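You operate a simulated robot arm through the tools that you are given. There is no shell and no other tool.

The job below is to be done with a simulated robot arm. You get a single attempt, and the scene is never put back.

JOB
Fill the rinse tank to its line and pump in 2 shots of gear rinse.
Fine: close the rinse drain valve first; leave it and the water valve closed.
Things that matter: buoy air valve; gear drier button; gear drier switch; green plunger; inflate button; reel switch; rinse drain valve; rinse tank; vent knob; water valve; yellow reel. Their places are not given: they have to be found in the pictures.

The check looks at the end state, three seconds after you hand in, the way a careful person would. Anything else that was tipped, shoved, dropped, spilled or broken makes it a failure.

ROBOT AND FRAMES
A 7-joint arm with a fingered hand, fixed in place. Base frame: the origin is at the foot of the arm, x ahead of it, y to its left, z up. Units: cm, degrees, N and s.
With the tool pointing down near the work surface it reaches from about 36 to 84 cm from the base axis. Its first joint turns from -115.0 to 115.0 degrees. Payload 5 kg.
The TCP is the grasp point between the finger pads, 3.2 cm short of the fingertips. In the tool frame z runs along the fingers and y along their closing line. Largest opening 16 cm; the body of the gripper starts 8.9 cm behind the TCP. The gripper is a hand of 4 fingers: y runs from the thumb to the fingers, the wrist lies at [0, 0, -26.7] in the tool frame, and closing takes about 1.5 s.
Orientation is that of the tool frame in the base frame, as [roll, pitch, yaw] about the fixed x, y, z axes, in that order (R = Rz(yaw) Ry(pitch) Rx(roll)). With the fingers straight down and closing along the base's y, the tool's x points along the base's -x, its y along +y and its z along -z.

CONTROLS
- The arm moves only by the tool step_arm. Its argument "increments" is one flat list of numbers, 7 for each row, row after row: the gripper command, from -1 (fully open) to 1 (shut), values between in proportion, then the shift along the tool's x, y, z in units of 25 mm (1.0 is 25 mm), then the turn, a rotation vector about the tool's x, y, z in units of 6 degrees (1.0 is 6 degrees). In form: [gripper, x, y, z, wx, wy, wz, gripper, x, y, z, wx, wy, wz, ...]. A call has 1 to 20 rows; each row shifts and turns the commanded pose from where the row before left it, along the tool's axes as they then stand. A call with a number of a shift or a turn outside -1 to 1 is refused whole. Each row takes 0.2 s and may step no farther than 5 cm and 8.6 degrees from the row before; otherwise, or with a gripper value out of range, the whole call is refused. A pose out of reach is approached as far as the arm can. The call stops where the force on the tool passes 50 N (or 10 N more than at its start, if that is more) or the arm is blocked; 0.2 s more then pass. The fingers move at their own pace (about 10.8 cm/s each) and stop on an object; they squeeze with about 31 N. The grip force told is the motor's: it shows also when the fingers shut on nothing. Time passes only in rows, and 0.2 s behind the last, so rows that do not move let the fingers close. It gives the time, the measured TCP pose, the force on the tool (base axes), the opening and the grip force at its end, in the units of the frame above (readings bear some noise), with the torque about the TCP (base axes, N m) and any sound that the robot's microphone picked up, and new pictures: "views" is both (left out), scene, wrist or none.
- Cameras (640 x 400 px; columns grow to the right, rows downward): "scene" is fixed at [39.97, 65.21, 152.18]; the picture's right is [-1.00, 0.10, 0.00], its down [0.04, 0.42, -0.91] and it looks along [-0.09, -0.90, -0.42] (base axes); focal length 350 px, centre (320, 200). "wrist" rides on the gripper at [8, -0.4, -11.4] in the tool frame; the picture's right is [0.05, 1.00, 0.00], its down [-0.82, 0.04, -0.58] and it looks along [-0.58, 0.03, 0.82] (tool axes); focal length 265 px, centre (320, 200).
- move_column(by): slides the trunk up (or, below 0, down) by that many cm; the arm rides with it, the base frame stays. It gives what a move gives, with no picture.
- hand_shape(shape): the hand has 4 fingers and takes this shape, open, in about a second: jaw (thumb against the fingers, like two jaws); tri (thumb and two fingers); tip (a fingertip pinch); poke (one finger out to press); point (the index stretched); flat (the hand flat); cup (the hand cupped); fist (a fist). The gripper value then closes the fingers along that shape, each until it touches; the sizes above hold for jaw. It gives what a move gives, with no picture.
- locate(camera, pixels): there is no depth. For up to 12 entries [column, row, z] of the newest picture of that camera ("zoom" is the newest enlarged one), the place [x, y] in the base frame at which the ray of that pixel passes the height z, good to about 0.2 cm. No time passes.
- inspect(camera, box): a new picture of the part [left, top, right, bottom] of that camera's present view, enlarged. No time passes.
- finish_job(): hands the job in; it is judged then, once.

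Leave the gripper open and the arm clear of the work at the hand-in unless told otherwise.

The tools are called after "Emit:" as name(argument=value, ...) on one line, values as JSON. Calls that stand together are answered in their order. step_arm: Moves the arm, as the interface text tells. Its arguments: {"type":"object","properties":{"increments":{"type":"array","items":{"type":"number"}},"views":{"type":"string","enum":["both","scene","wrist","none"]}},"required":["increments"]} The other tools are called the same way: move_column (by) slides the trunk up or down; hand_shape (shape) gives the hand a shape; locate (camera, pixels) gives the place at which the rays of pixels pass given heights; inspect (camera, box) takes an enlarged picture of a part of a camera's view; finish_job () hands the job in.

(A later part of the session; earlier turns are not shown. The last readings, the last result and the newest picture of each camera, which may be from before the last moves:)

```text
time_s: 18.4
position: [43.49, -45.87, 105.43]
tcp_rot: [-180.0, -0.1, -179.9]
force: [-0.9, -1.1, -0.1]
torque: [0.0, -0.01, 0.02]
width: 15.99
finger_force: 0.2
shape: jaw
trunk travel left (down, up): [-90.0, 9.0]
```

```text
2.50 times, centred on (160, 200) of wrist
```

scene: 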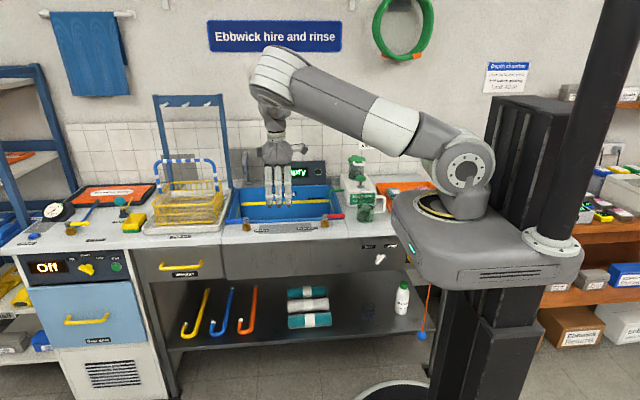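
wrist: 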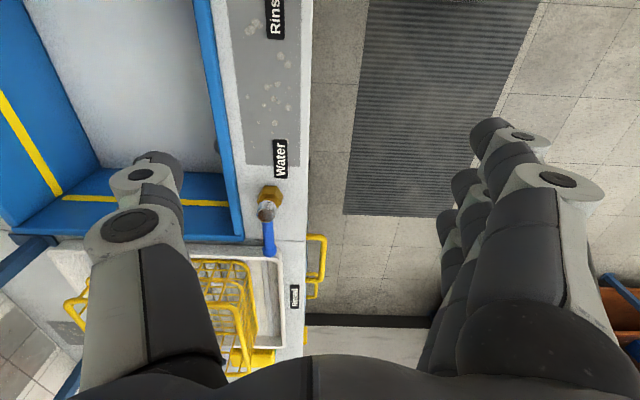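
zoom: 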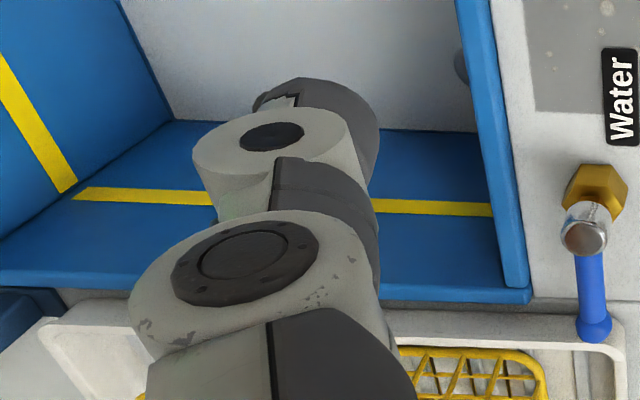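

The thumb pad is about 8 cm to -y of the TCP, as expected. I move to x≈60, y≈-45.4 at this height, then come down to TCP z≈96 and check.

Emit:
step_arm(increments=[-1, -1, 0.2, 0, 0, 0, 0, -1, -1, 0, 0, 0, 0, 0, -1, -1, 0, 0, 0, 0, 0, -1, -1, 0, 0, 0, 0, 0, -1, -1, 0, 0, 0, 0, 0, -1, -1, 0, 0, 0, 0, 0, -1, -0.6, 0, 0, 0, 0, 0, -1, 0, 0, 1, 0, 0, 0, -1, 0, 0, 1, 0, 0, 0, -1, 0, 0, 1, 0, 0, 0, -1, 0, 0, 0.8, 0, 0, 0, -1, 0, 0, 0, 0, 0, 0])

Emit:
inspect(camera="wrist", box=[80, 80, 320, 280])

Emit:
inspect(camera="scene", box=[190, 150, 300, 250])

```text
time_s: 21.0
position: [59.98, -45.2, 95.89]
tcp_rot: [-180.0, -0.1, -179.9]
force: [1.1, -0.8, -0.1]
torque: [0.04, 0.0, 0.0]
width: 15.99
finger_force: 0.0
shape: jaw
trunk travel left (down, up): [-90.0, 9.0]
```

scene: 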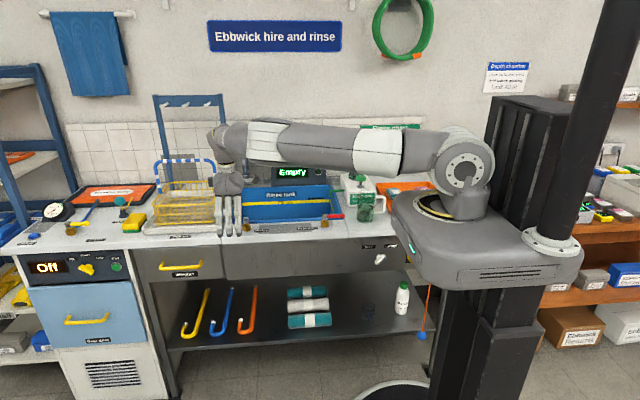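
wrist: 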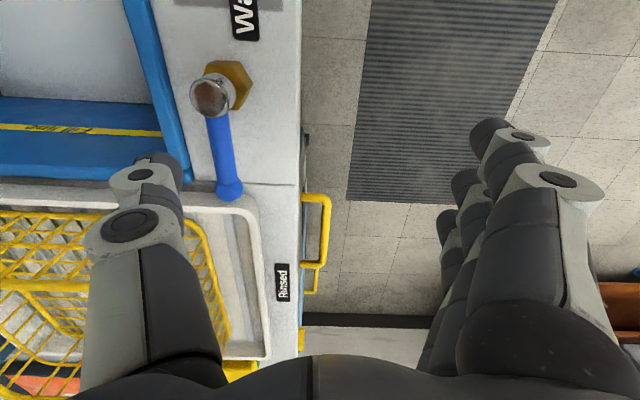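

```text
2.00 times, centred on (200, 180) of wrist
```

zoom: 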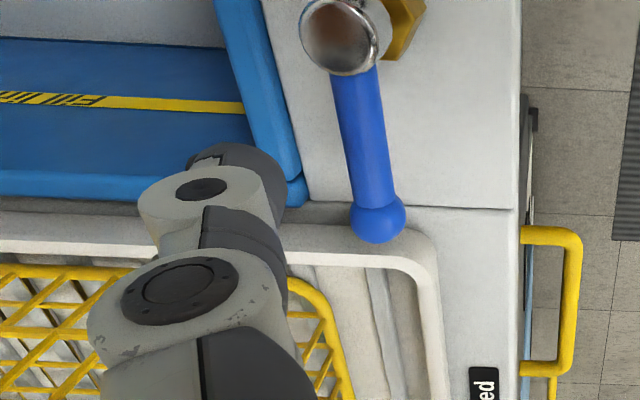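

```text
4.00 times, centred on (245, 200) of scene
```

zoom: 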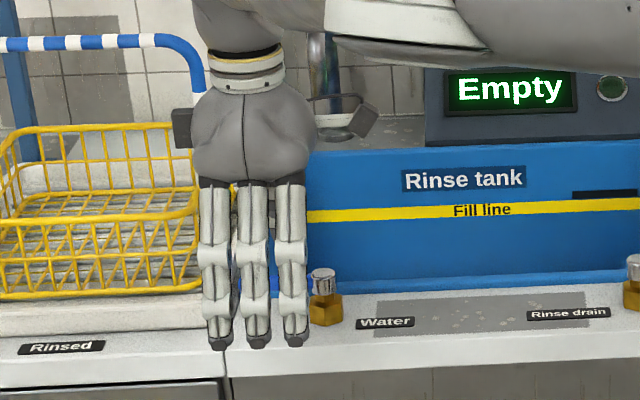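

The thumb hangs just -y of the lever. Checking rim, tray and thumb positions before descending: rim outer edge at wrist (184,168), thumb tip (165,163), tray edge (225,200).

Emit:
locate(camera="wrist", pixels=[[190, 172, 86], [190, 172, 88], [190, 172, 90], [178, 165, 92.7], [150, 160, 92.7], [225, 195, 86], [225, 195, 88], [195, 194, 87], [260, 190, 86]])

Emit:
locate(camera="scene", pixels=[[220, 222, 87], [220, 222, 88], [220, 222, 89], [270, 219, 86], [270, 219, 87], [270, 219, 88]])

```text
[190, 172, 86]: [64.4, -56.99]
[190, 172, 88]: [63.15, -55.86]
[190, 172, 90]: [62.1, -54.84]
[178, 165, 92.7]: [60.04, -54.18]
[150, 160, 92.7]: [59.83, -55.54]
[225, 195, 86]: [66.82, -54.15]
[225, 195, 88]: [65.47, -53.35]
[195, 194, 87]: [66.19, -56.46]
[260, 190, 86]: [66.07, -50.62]
```

```text
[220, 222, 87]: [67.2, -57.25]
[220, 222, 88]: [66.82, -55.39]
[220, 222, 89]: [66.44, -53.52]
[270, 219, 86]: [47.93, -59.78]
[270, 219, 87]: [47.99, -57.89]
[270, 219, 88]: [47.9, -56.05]
```

The thumb spans about y -54.2..-55.8, rim edge at about -56.5, lever edge at about -52.9. I shift 0.4 cm to +y, then descend 4.1 cm in small steps.

Emit:
step_arm(increments=[-1, 0, 0.16, 0, 0, 0, 0, -1, 0, 0, 0.4, 0, 0, 0, -1, 0, 0, 0.4, 0, 0, 0, -1, 0, 0, 0.4, 0, 0, 0, -1, 0, 0, 0.4, 0, 0, 0, -1, 0, 0, 0, 0, 0, 0])

Emit:
inspect(camera="wrist", box=[80, 80, 320, 280])

```text
time_s: 22.4
position: [60.07, -44.74, 91.73]
tcp_rot: [-180.0, 0.0, 180.0]
force: [0.0, -0.6, 0.8]
torque: [0.01, -0.04, 0.06]
width: 15.99
finger_force: 0.1
shape: jaw
trunk travel left (down, up): [-90.0, 9.0]
```

scene: 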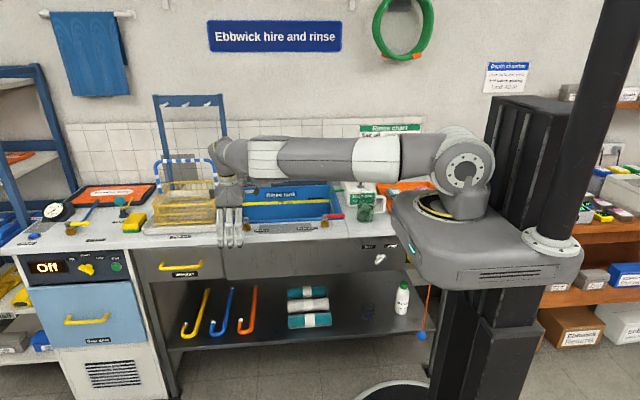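
wrist: 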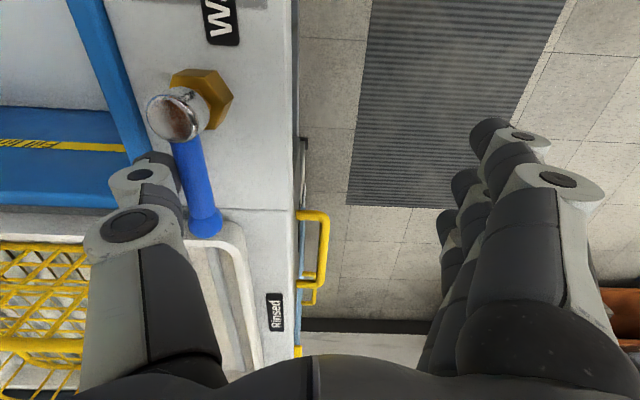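

```text
2.00 times, centred on (200, 180) of wrist
```

zoom: 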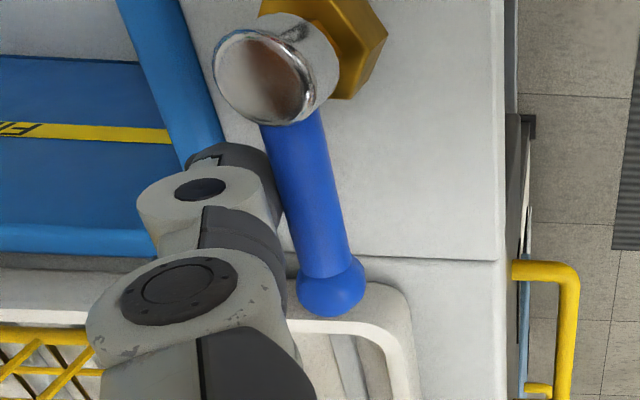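

Thumb is in place with no contact. Now I pull +y and ease -x to swing the lever to the front (open).

Emit:
step_arm(increments=[-1, 0, 0.4, 0, 0, 0, 0, -1, 0, 0.4, 0, 0, 0, 0, -1, 0, 0.4, 0, 0, 0, 0, -1, 0.2, 0.3, 0, 0, 0, 0, -1, 0.2, 0.3, 0, 0, 0, 0, -1, 0.2, 0.3, 0, 0, 0, 0])

Emit:
inspect(camera="wrist", box=[80, 0, 320, 200])

Emit:
inspect(camera="scene", box=[200, 150, 360, 250])

```text
time_s: 23.8
position: [58.71, -39.49, 91.78]
tcp_rot: [180.0, 0.1, -179.7]
force: [14.2, -10.2, -5.5]
torque: [0.36, -0.29, 1.48]
width: 16.0
finger_force: 0.1
shape: jaw
trunk travel left (down, up): [-90.0, 9.0]
```

scene: 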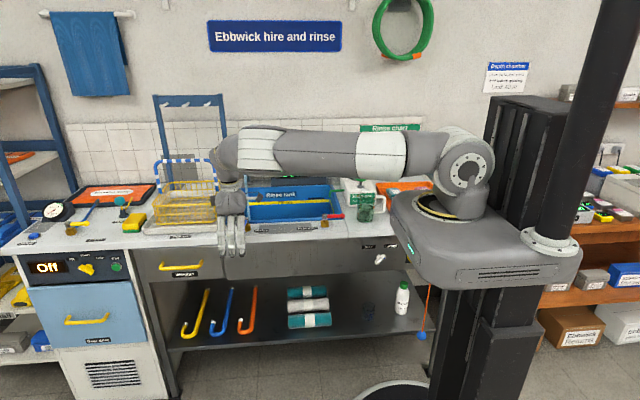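
wrist: 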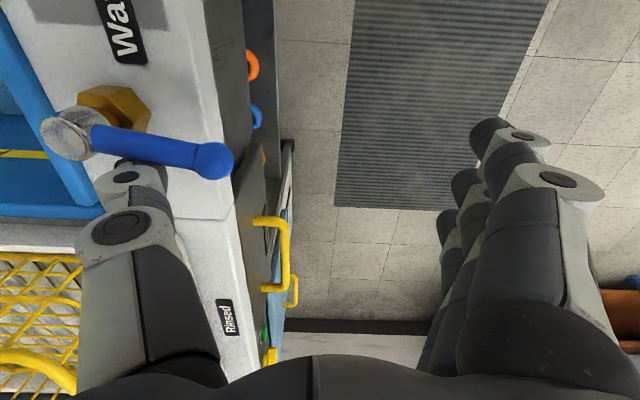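

```text
2.00 times, centred on (200, 100) of wrist
```

zoom: 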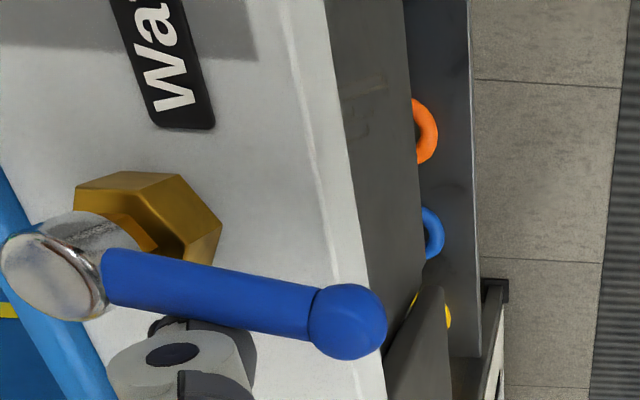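

```text
4.00 times, centred on (280, 200) of scene
```

zoom: 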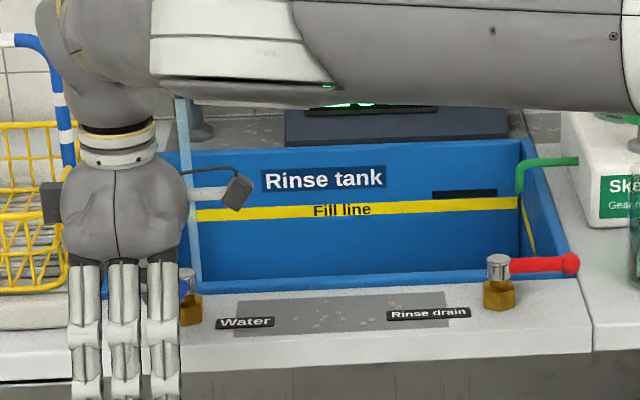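

The water stream is running into the tank (light-blue jet at zoom x≈190) and the lever has met its open stop. I back the thumb off, lift, and move to the -x side while shutting the jaw, ready to close; then check the level.

Emit:
step_arm(increments=[-1, -0.5, -0.1, 0, 0, 0, 0, -1, 0, 0, -1, 0, 0, 0, -1, 0, 0, -1, 0, 0, 0, 1, 0.9, -0.6, -0.6, 0, 0, 0, 1, 0.9, -0.6, 0, 0, 0, 0, 1, 0.9, -0.6, 0, 0, 0, 0, 1, 0.9, -0.6, 0, 0, 0, 0])

Emit:
inspect(camera="scene", box=[200, 150, 360, 250])

Emit:
inspect(camera="wrist", box=[0, 0, 320, 200])

```text
time_s: 25.4
position: [50.47, -45.94, 98.27]
tcp_rot: [179.9, 0.0, 180.0]
force: [-0.2, -0.4, -0.2]
torque: [0.0, 0.0, -0.01]
width: 0.01
finger_force: 18.9
shape: jaw
trunk travel left (down, up): [-90.0, 9.0]
```

scene: 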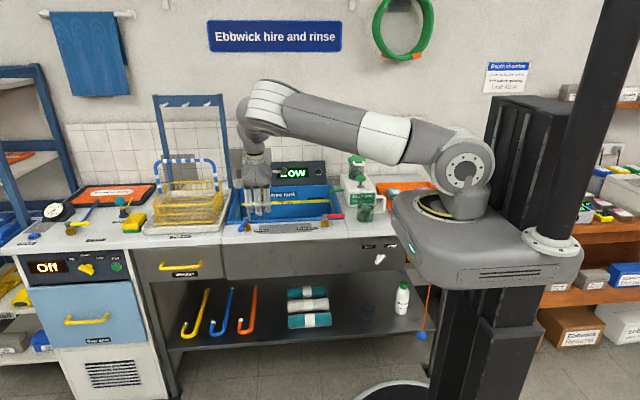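
wrist: 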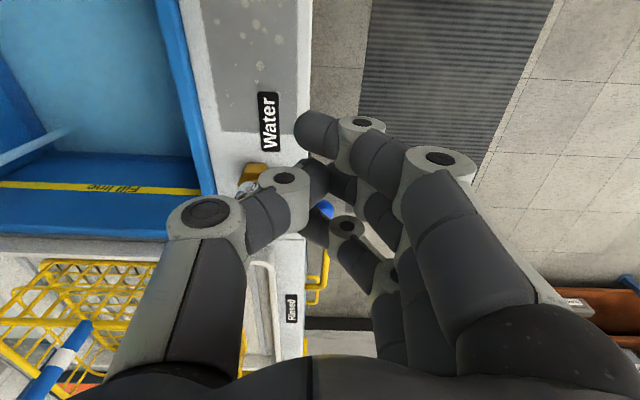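

```text
4.00 times, centred on (280, 200) of scene
```

zoom: 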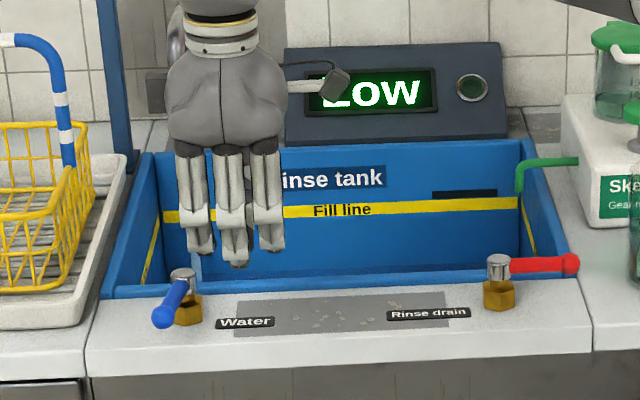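

```text
2.00 times, centred on (160, 100) of wrist
```

zoom: 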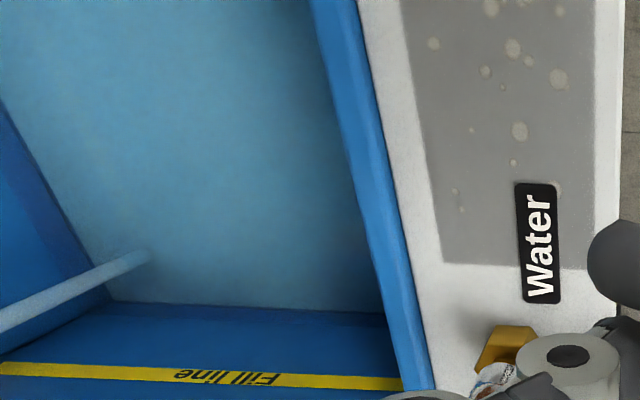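

Display reads "Low"; a shallow layer of water is in. I lower the shut hand on the -x side of the blue lever (TCP z≈91.6) in readiness, and check the level again.

Emit:
step_arm(increments=[1, 0, 0, 0.9, 0, 0, 0, 1, 0, 0, 0.9, 0, 0, 0, 1, 0, 0, 0.85, 0, 0, 0])

Emit:
inspect(camera="scene", box=[200, 150, 360, 250])

Emit:
inspect(camera="wrist", box=[0, 0, 320, 200])

```text
time_s: 26.2
position: [50.79, -45.75, 91.49]
tcp_rot: [180.0, 0.0, -180.0]
force: [0.0, 0.6, -0.1]
torque: [0.02, -0.01, 0.0]
width: 0.0
finger_force: 30.5
shape: jaw
trunk travel left (down, up): [-90.0, 9.0]
```

scene: 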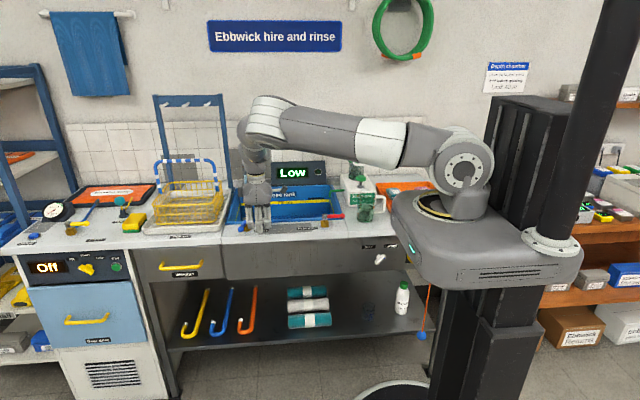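
wrist: 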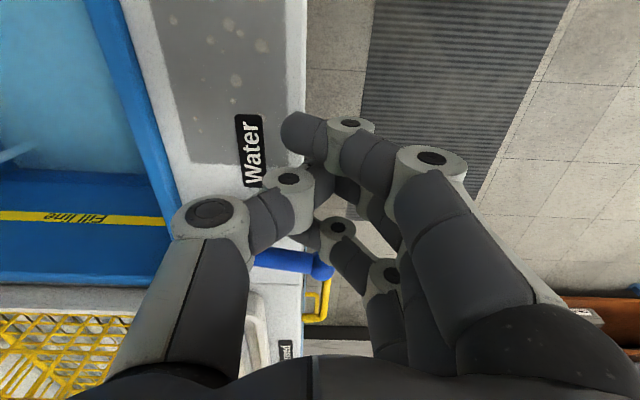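

```text
4.00 times, centred on (280, 200) of scene
```

zoom: 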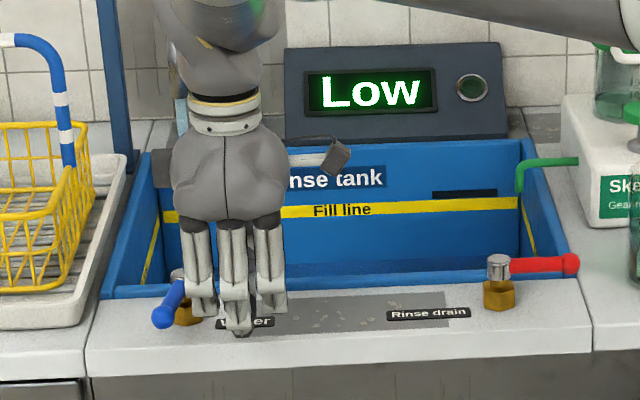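

```text
2.00 times, centred on (160, 100) of wrist
```

zoom: 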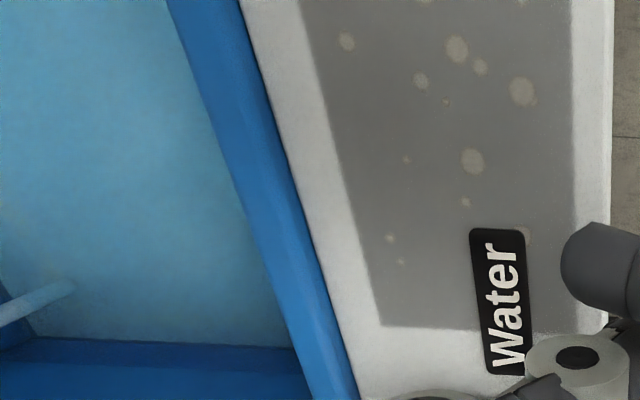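

Hand in place; display visible. The water edge on the back wall is near zoom row 262; the fill line is at 203–217. I wait in short steps.

Emit:
step_arm(increments=[1, 0, 0, 0, 0, 0, 0, 1, 0, 0, 0, 0, 0, 0, 1, 0, 0, 0, 0, 0, 0, 1, 0, 0, 0, 0, 0, 0], views="scene")

Emit:
inspect(camera="scene", box=[260, 165, 350, 225])

Emit:
inspect(camera="wrist", box=[0, 0, 320, 200])

```text
time_s: 27.2
position: [50.67, -45.66, 91.52]
tcp_rot: [180.0, 0.0, -179.9]
force: [0.4, -0.3, -0.2]
torque: [0.01, 0.05, -0.01]
width: 0.02
finger_force: 31.0
shape: jaw
trunk travel left (down, up): [-90.0, 9.0]
```

scene: 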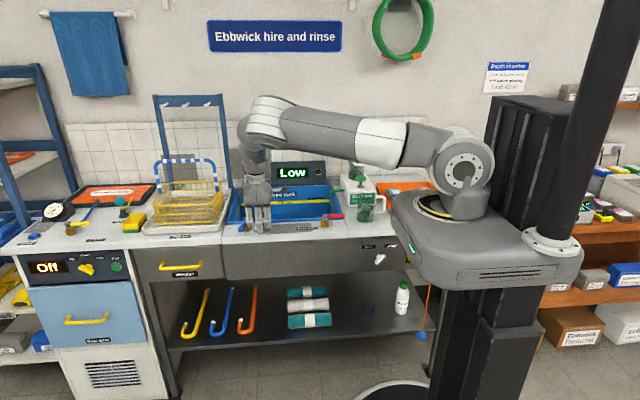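

```text
6.67 times, centred on (305, 195) of scene
```

zoom: 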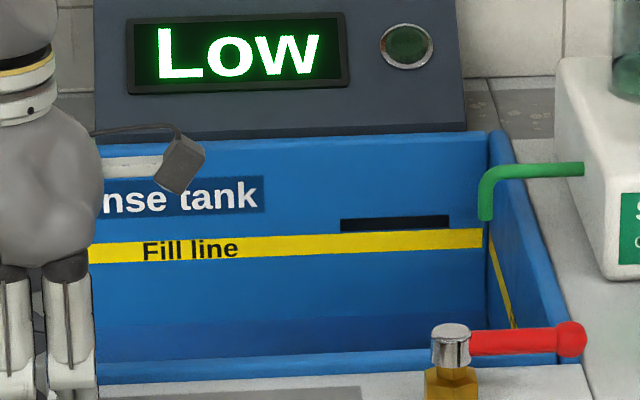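

```text
2.00 times, centred on (160, 100) of wrist
```

zoom: 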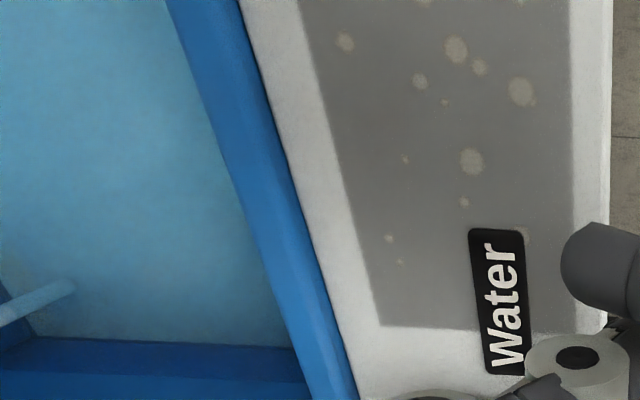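

The water edge rose from about row 337 to 310 (this zoom) in 1 s; the line band is rows 230–262, so about 2 s remain. I pre-approach 1.2 cm toward the lever and check.

Emit:
step_arm(increments=[1, -0.5, 0, 0, 0, 0, 0, 1, 0, 0, 0, 0, 0, 0, 1, 0, 0, 0, 0, 0, 0], views="both")

Emit:
inspect(camera="scene", box=[260, 165, 350, 225])

Emit:
inspect(camera="scene", box=[210, 190, 300, 250])

```text
time_s: 28.0
position: [51.97, -45.73, 91.62]
tcp_rot: [179.9, -0.1, -179.9]
force: [-0.5, 0.4, -0.3]
torque: [0.01, 0.0, 0.04]
width: 0.0
finger_force: 31.1
shape: jaw
trunk travel left (down, up): [-90.0, 9.0]
```

scene: 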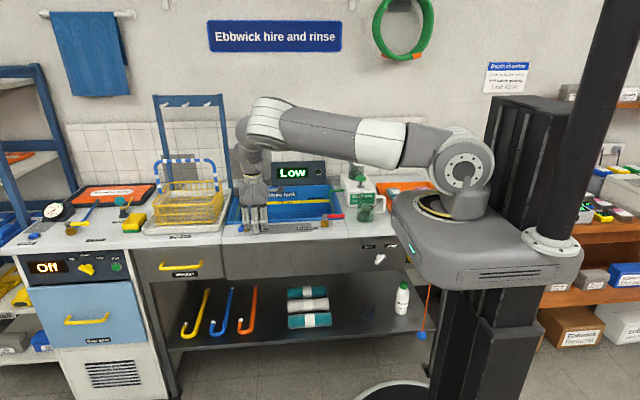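
wrist: 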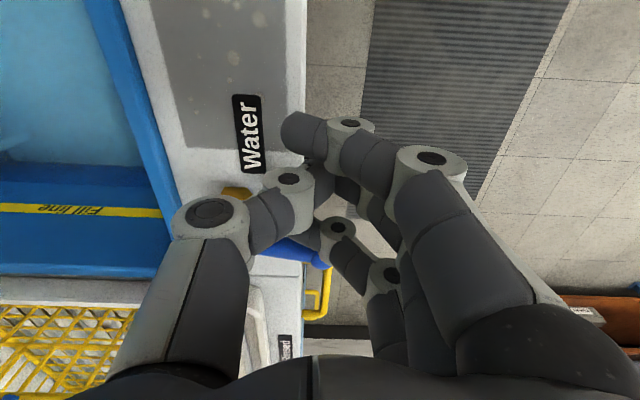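

```text
6.67 times, centred on (305, 195) of scene
```

zoom: 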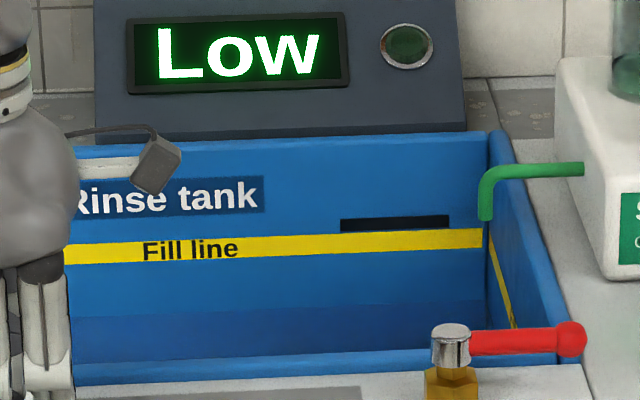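

```text
6.67 times, centred on (255, 220) of scene
```

zoom: 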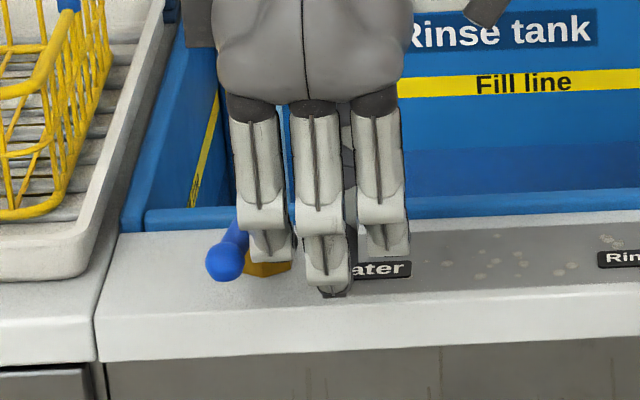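

I need a finer reading of the water edge; enlarging the back wall strip.

Emit:
inspect(camera="scene", box=[295, 190, 335, 220])

```text
13.33 times, centred on (315, 205) of scene
```

zoom: 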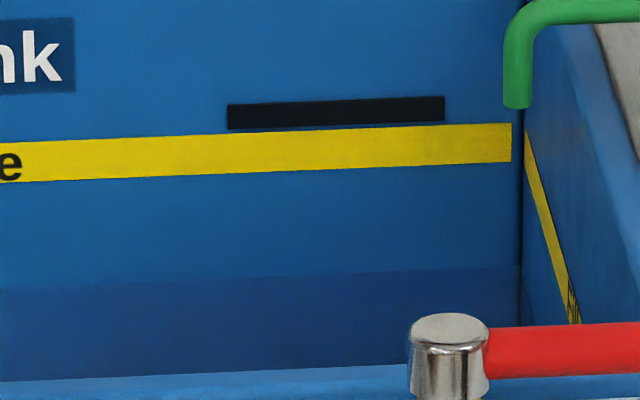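

At zoom column 400: water edge row ≈270, line from 128 to 167, overflow slot just above. Wait 0.8 s and re-measure.

Emit:
step_arm(increments=[1, 0, 0, 0, 0, 0, 0, 1, 0, 0, 0, 0, 0, 0, 1, 0, 0, 0, 0, 0, 0], views="none")

Emit:
inspect(camera="scene", box=[295, 190, 335, 220])

```text
time_s: 28.8
position: [51.96, -45.77, 91.57]
tcp_rot: [-179.9, 0.0, 180.0]
force: [-0.8, 0.8, 0.0]
torque: [0.01, -0.01, 0.02]
width: 0.02
finger_force: 31.2
shape: jaw
trunk travel left (down, up): [-90.0, 9.0]
```

```text
13.33 times, centred on (315, 205) of scene
```

zoom: 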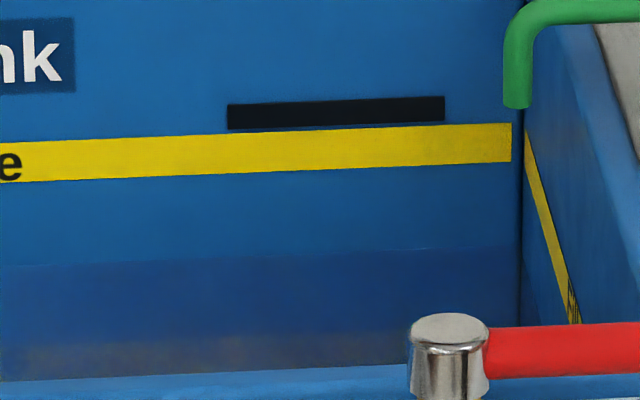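

Edge now at ≈250: about 25 rows/s. The target is ~148 (mid line), 4 s away. Wait 1.8 s more.

Emit:
step_arm(increments=[1, 0, 0, 0, 0, 0, 0, 1, 0, 0, 0, 0, 0, 0, 1, 0, 0, 0, 0, 0, 0, 1, 0, 0, 0, 0, 0, 0, 1, 0, 0, 0, 0, 0, 0, 1, 0, 0, 0, 0, 0, 0, 1, 0, 0, 0, 0, 0, 0, 1, 0, 0, 0, 0, 0, 0], views="none")

Emit:
inspect(camera="scene", box=[295, 190, 335, 220])

Emit:
inspect(camera="scene", box=[200, 150, 360, 250])

```text
time_s: 30.6
position: [51.94, -45.72, 91.59]
tcp_rot: [180.0, 0.1, -180.0]
force: [-0.2, -0.1, 0.1]
torque: [0.0, -0.01, -0.01]
width: 0.01
finger_force: 31.2
shape: jaw
trunk travel left (down, up): [-90.0, 9.0]
```

```text
13.33 times, centred on (315, 205) of scene
```

zoom: 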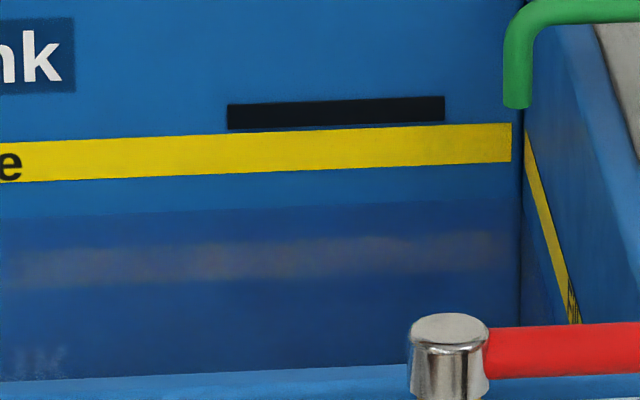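

```text
4.00 times, centred on (280, 200) of scene
```

zoom: 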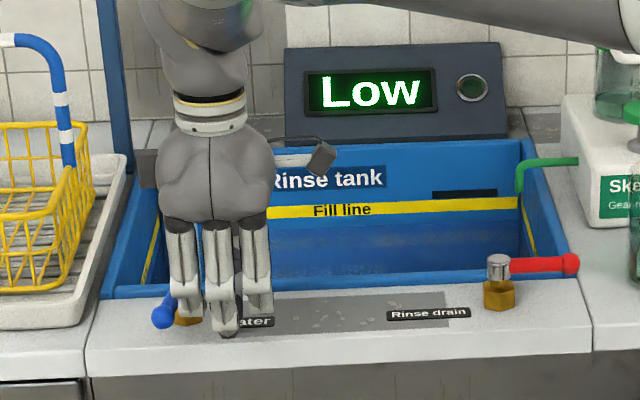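

Edge ≈201 now (line reflection at ~250 agrees). About 2 s left at full flow. I wait 0.4 s and begin swinging the lever back (+x push 5 cm), then check.

Emit:
step_arm(increments=[1, 0, 0, 0, 0, 0, 0, 1, 0, 0, 0, 0, 0, 0, 1, -0.5, 0, 0, 0, 0, 0, 1, -0.5, 0, 0, 0, 0, 0, 1, -0.5, 0, 0, 0, 0, 0, 1, -0.5, 0, 0, 0, 0, 0], views="both")

Emit:
inspect(camera="scene", box=[295, 190, 335, 220])

Emit:
inspect(camera="scene", box=[200, 150, 360, 250])

Emit:
inspect(camera="wrist", box=[150, 100, 400, 300])

```text
time_s: 32.0
position: [56.92, -45.69, 91.64]
tcp_rot: [-180.0, 0.1, 179.9]
force: [-1.4, 0.4, -0.7]
torque: [0.02, 0.05, 0.01]
width: 0.0
finger_force: 31.1
shape: jaw
trunk travel left (down, up): [-90.0, 9.0]
```

scene: 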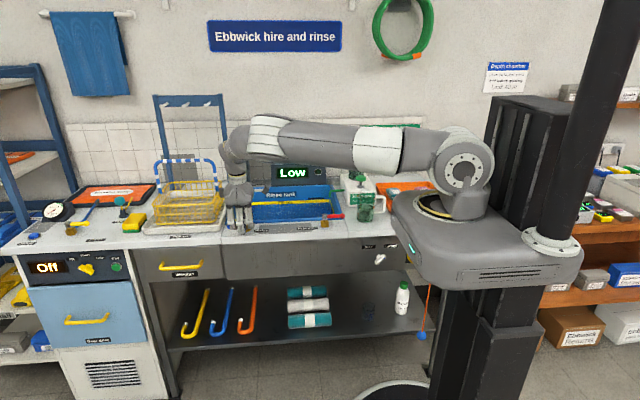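
wrist: 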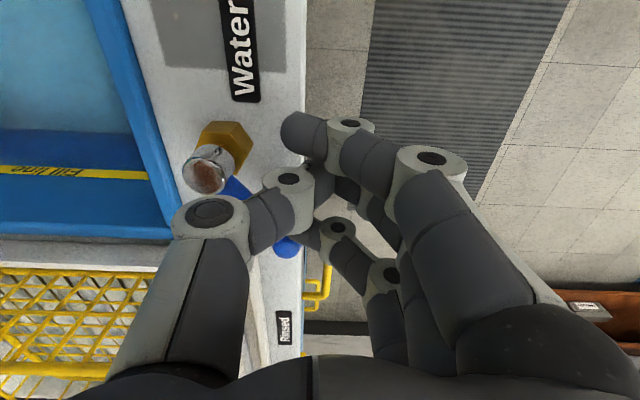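

```text
13.33 times, centred on (315, 205) of scene
```

zoom: 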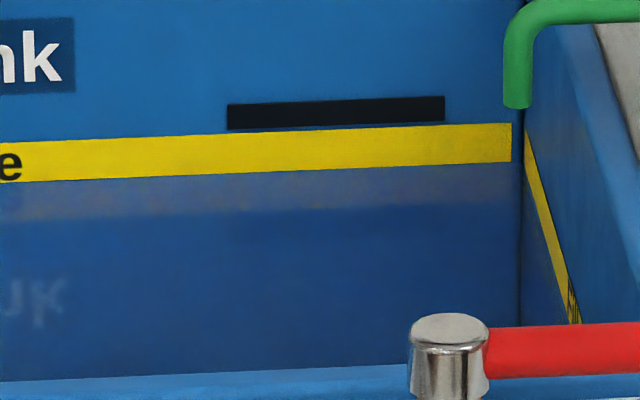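

```text
4.00 times, centred on (280, 200) of scene
```

zoom: 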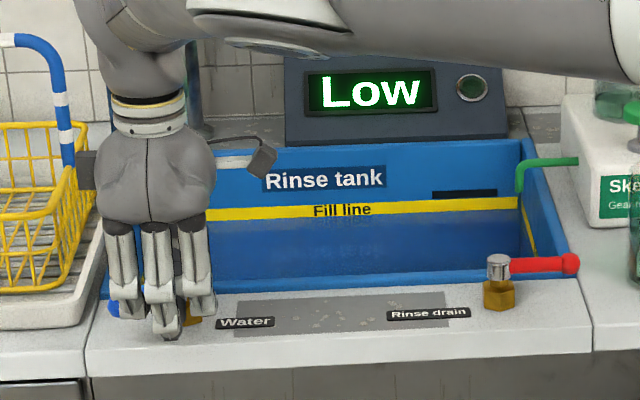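

```text
2.00 times, centred on (275, 200) of wrist
```

zoom: 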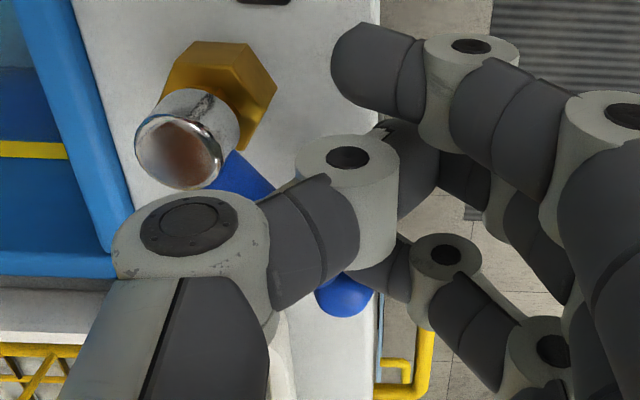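

Water edge is at the bottom of the line (row ≈167), lever half-way, still "Low". Let it trickle 0.4 s more and re-read.

Emit:
step_arm(increments=[1, 0, 0, 0, 0, 0, 0], views="none")

Emit:
inspect(camera="scene", box=[265, 160, 345, 220])

Emit:
inspect(camera="scene", box=[295, 190, 335, 220])

```text
time_s: 32.4
position: [56.97, -45.68, 91.54]
tcp_rot: [-179.9, 0.0, -179.9]
force: [-0.2, 0.5, 0.3]
torque: [0.01, 0.04, 0.02]
width: 0.01
finger_force: 31.4
shape: jaw
trunk travel left (down, up): [-90.0, 9.0]
```

```text
6.67 times, centred on (305, 190) of scene
```

zoom: 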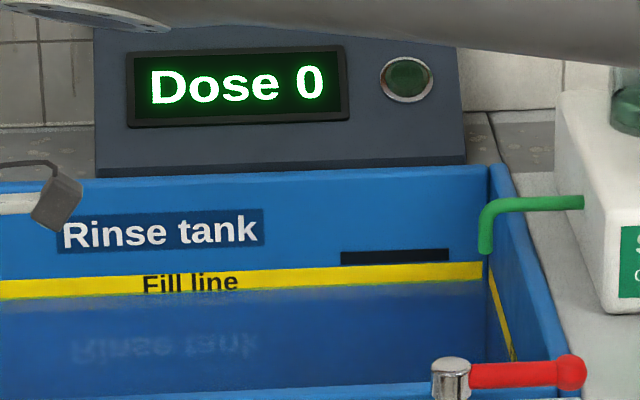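

```text
13.33 times, centred on (315, 205) of scene
```

zoom: 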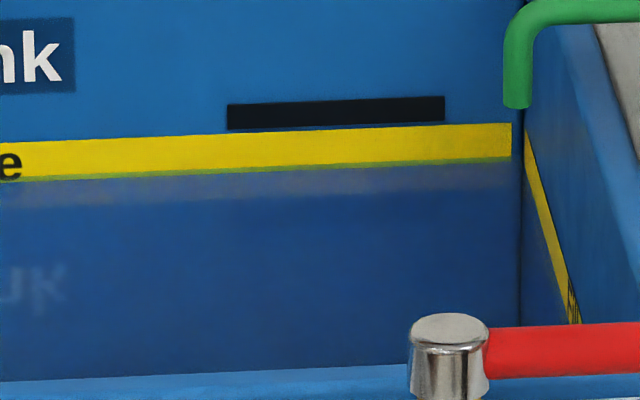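

The display switched to "Dose 0": full. Now close the valve fully: sweep +x and -y.

Emit:
step_arm(increments=[1, -0.4, -0.25, 0, 0, 0, 0, 1, -0.3, -0.35, 0, 0, 0, 0, 1, 0, -0.4, 0, 0, 0, 0, 1, 0, -0.25, 0, 0, 0, 0, 1, 0, -0.15, 0, 0, 0, 0])

Emit:
inspect(camera="scene", box=[295, 190, 335, 220])

Emit:
inspect(camera="scene", box=[200, 150, 360, 250])

Emit:
inspect(camera="wrist", box=[150, 100, 400, 300])

```text
time_s: 33.6
position: [58.77, -49.12, 91.7]
tcp_rot: [179.9, 0.1, -179.9]
force: [1.4, 2.7, 1.4]
torque: [0.0, 0.0, 0.03]
width: 0.0
finger_force: 31.0
shape: jaw
trunk travel left (down, up): [-90.0, 9.0]
```

scene: 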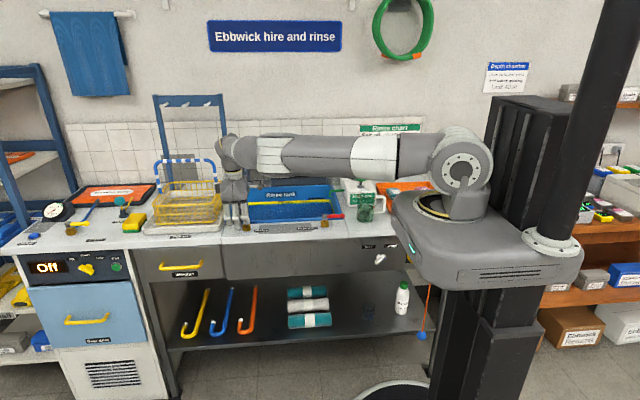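
wrist: 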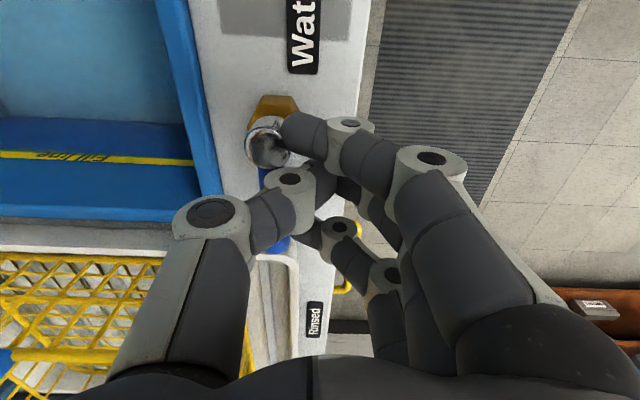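

```text
13.33 times, centred on (315, 205) of scene
```

zoom: 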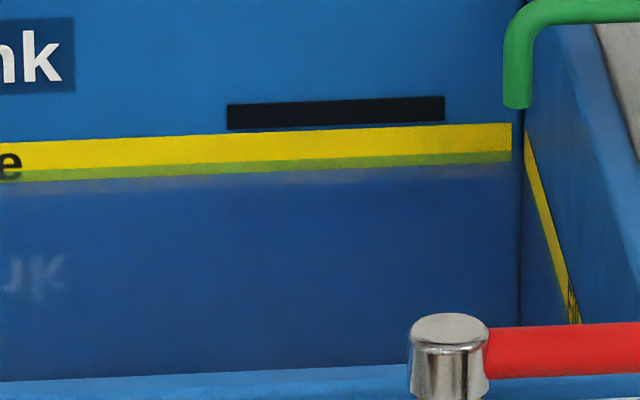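

```text
4.00 times, centred on (280, 200) of scene
```

zoom: 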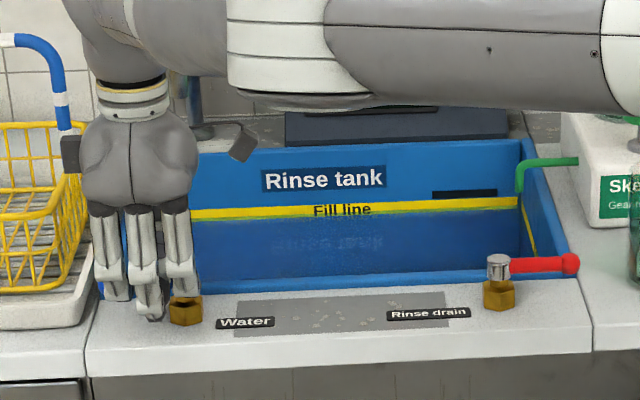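

```text
2.00 times, centred on (275, 200) of wrist
```

zoom: 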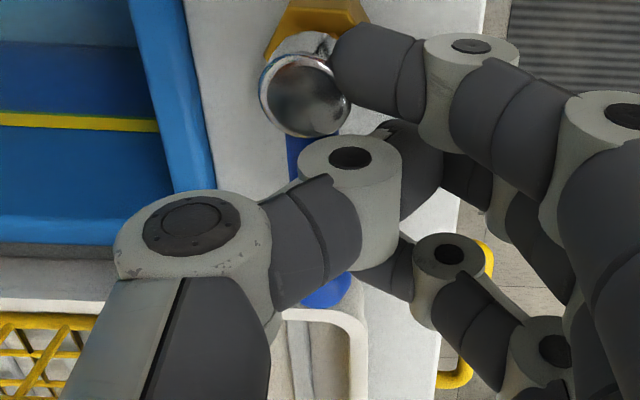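

Level is inside the line. The lever is nearly along the bench, but my index finger is now against the chrome cap. I turn the hand about 10° so the +x outer finger leads, then press -y gently to reach the stop.

Emit:
step_arm(increments=[1, 0, 0.1, 0, 0, 0, 0.9, 1, 0, 0, 0, 0, 0, 0.9, 1, 0, -0.15, 0, 0, 0, 0, 1, 0, -0.1, 0, 0, 0, 0])

Emit:
inspect(camera="wrist", box=[150, 100, 400, 300])

Emit:
inspect(camera="scene", box=[200, 190, 280, 240])

Emit:
inspect(camera="scene", box=[295, 190, 335, 220])

```text
time_s: 34.6
position: [58.73, -49.02, 91.72]
tcp_rot: [-180.0, 0.0, 171.9]
force: [-0.7, 2.5, -1.8]
torque: [0.06, 0.07, 0.03]
width: 0.0
finger_force: 31.2
shape: jaw
out of reach, approached as far as the arm can: row 3
trunk travel left (down, up): [-90.0, 9.0]
```

scene: 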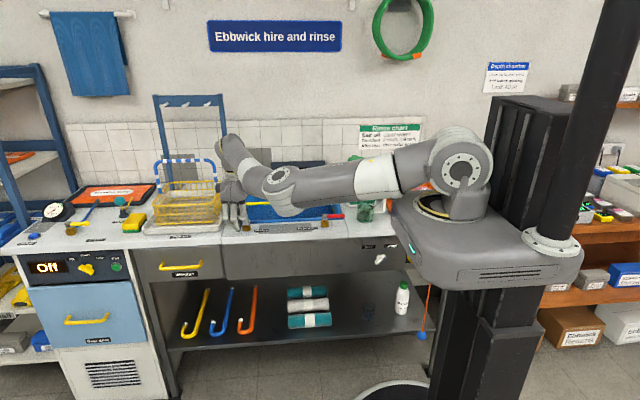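
wrist: 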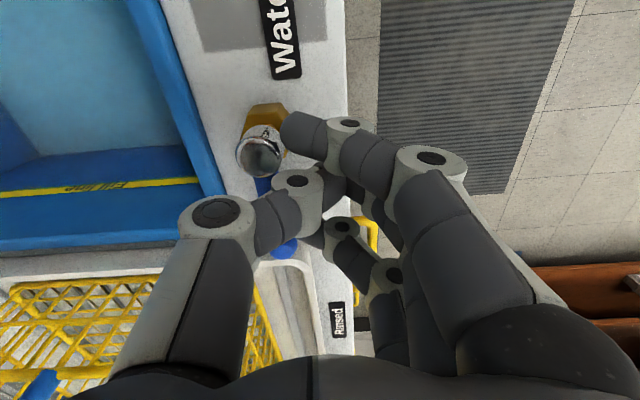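

```text
2.00 times, centred on (275, 200) of wrist
```

zoom: 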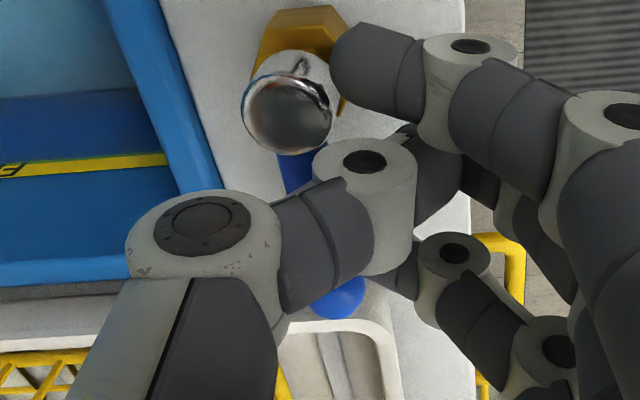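

```text
8.00 times, centred on (240, 215) of scene
```

zoom: 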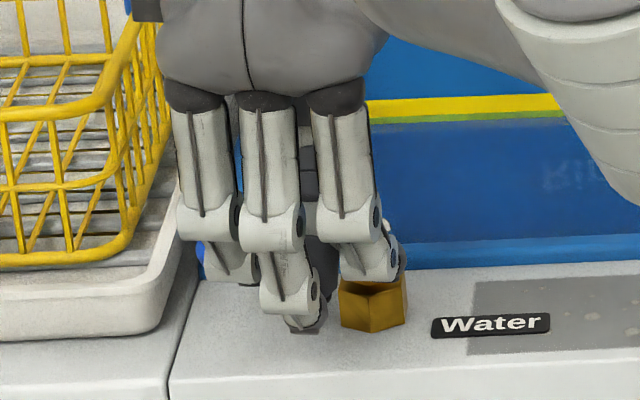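

```text
13.33 times, centred on (315, 205) of scene
```

zoom: 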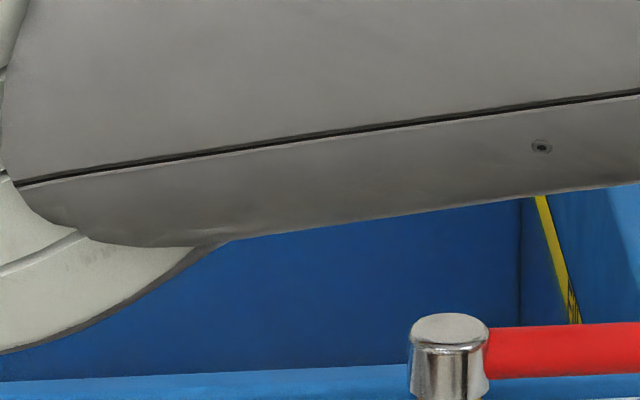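

The small turn made the elbow swing to another posture (row 3 was out of reach). I undo the turn in two gentle rows and check before pressing further.

Emit:
step_arm(increments=[1, 0, 0, 0, 0, 0, -0.7, 1, 0, 0, 0, 0, 0, -0.7])

Emit:
inspect(camera="scene", box=[200, 150, 360, 250])

Emit:
inspect(camera="wrist", box=[0, 0, 400, 300])

```text
time_s: 35.2
position: [58.62, -49.21, 91.75]
tcp_rot: [180.0, 0.0, 177.7]
force: [-0.8, 1.0, 0.4]
torque: [0.02, -0.04, 0.01]
width: 0.0
finger_force: 30.8
shape: jaw
trunk travel left (down, up): [-90.0, 9.0]
```

scene: 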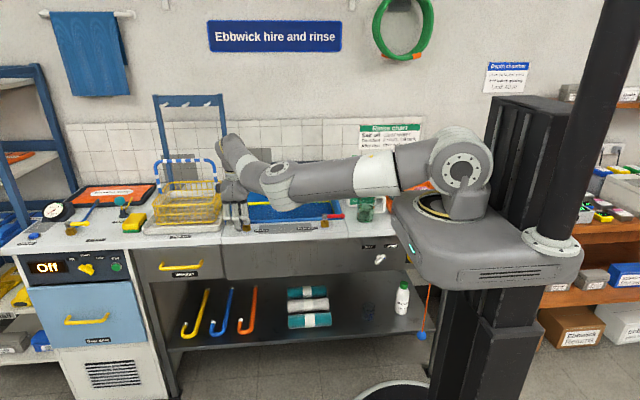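
wrist: 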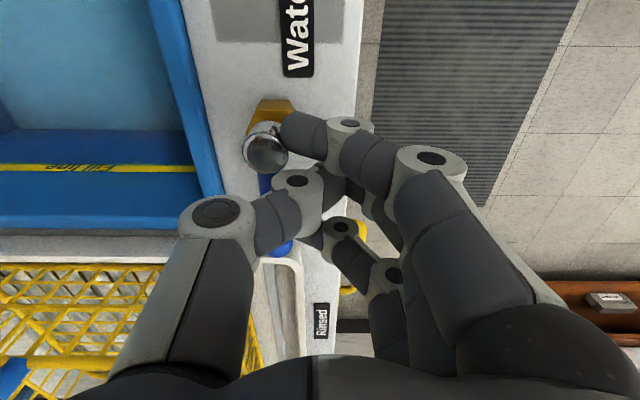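

```text
4.00 times, centred on (280, 200) of scene
```

zoom: 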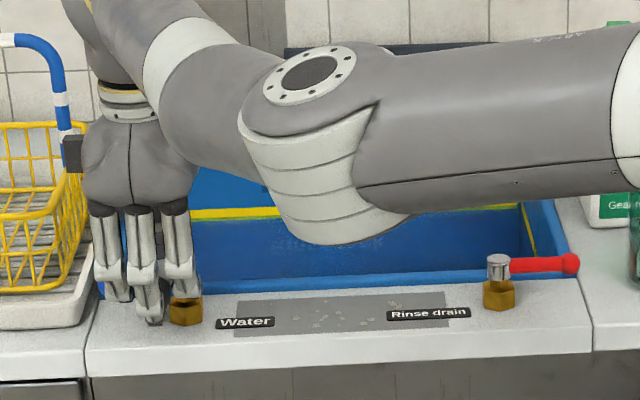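

```text
1.33 times, centred on (200, 150) of wrist
```

zoom: 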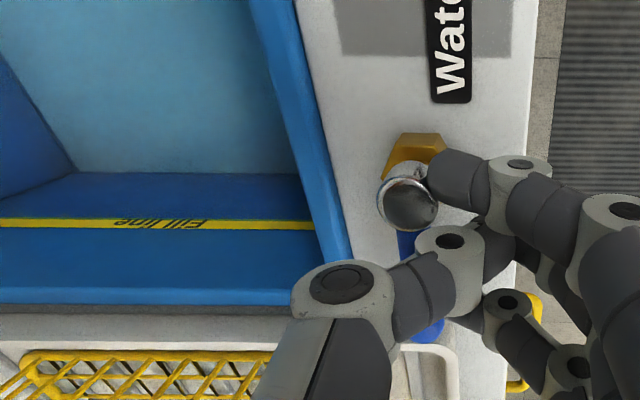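

The turn is nearly undone (yaw 177.7). I press -y in small steps to seat the lever.

Emit:
step_arm(increments=[1, 0, -0.12, 0, 0, 0, 0, 1, 0, -0.12, 0, 0, 0, 0])

Emit:
inspect(camera="wrist", box=[150, 100, 400, 300])

```text
time_s: 35.8
position: [58.62, -49.74, 91.76]
tcp_rot: [179.9, -0.1, 177.7]
force: [-1.7, 6.7, 4.7]
torque: [0.04, -0.11, 0.22]
width: 0.01
finger_force: 30.7
shape: jaw
trunk travel left (down, up): [-90.0, 9.0]
```

scene: 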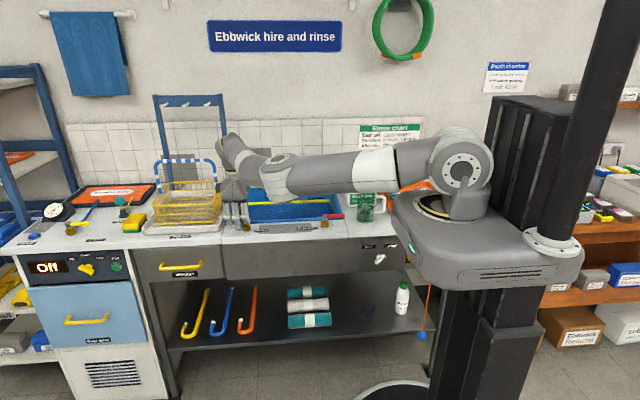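
wrist: 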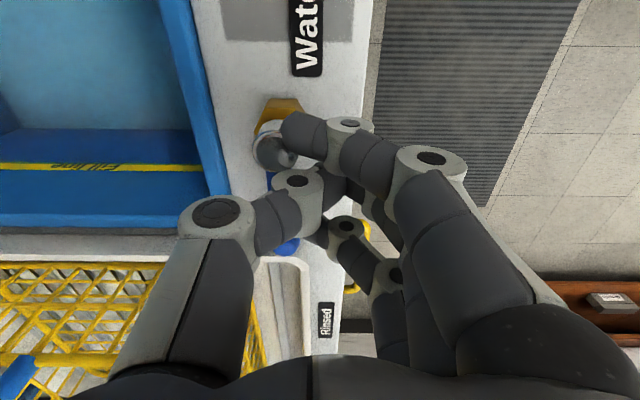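

```text
2.00 times, centred on (275, 200) of wrist
```

zoom: 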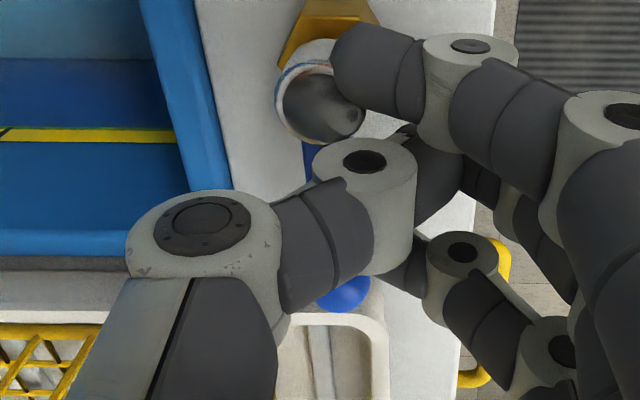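

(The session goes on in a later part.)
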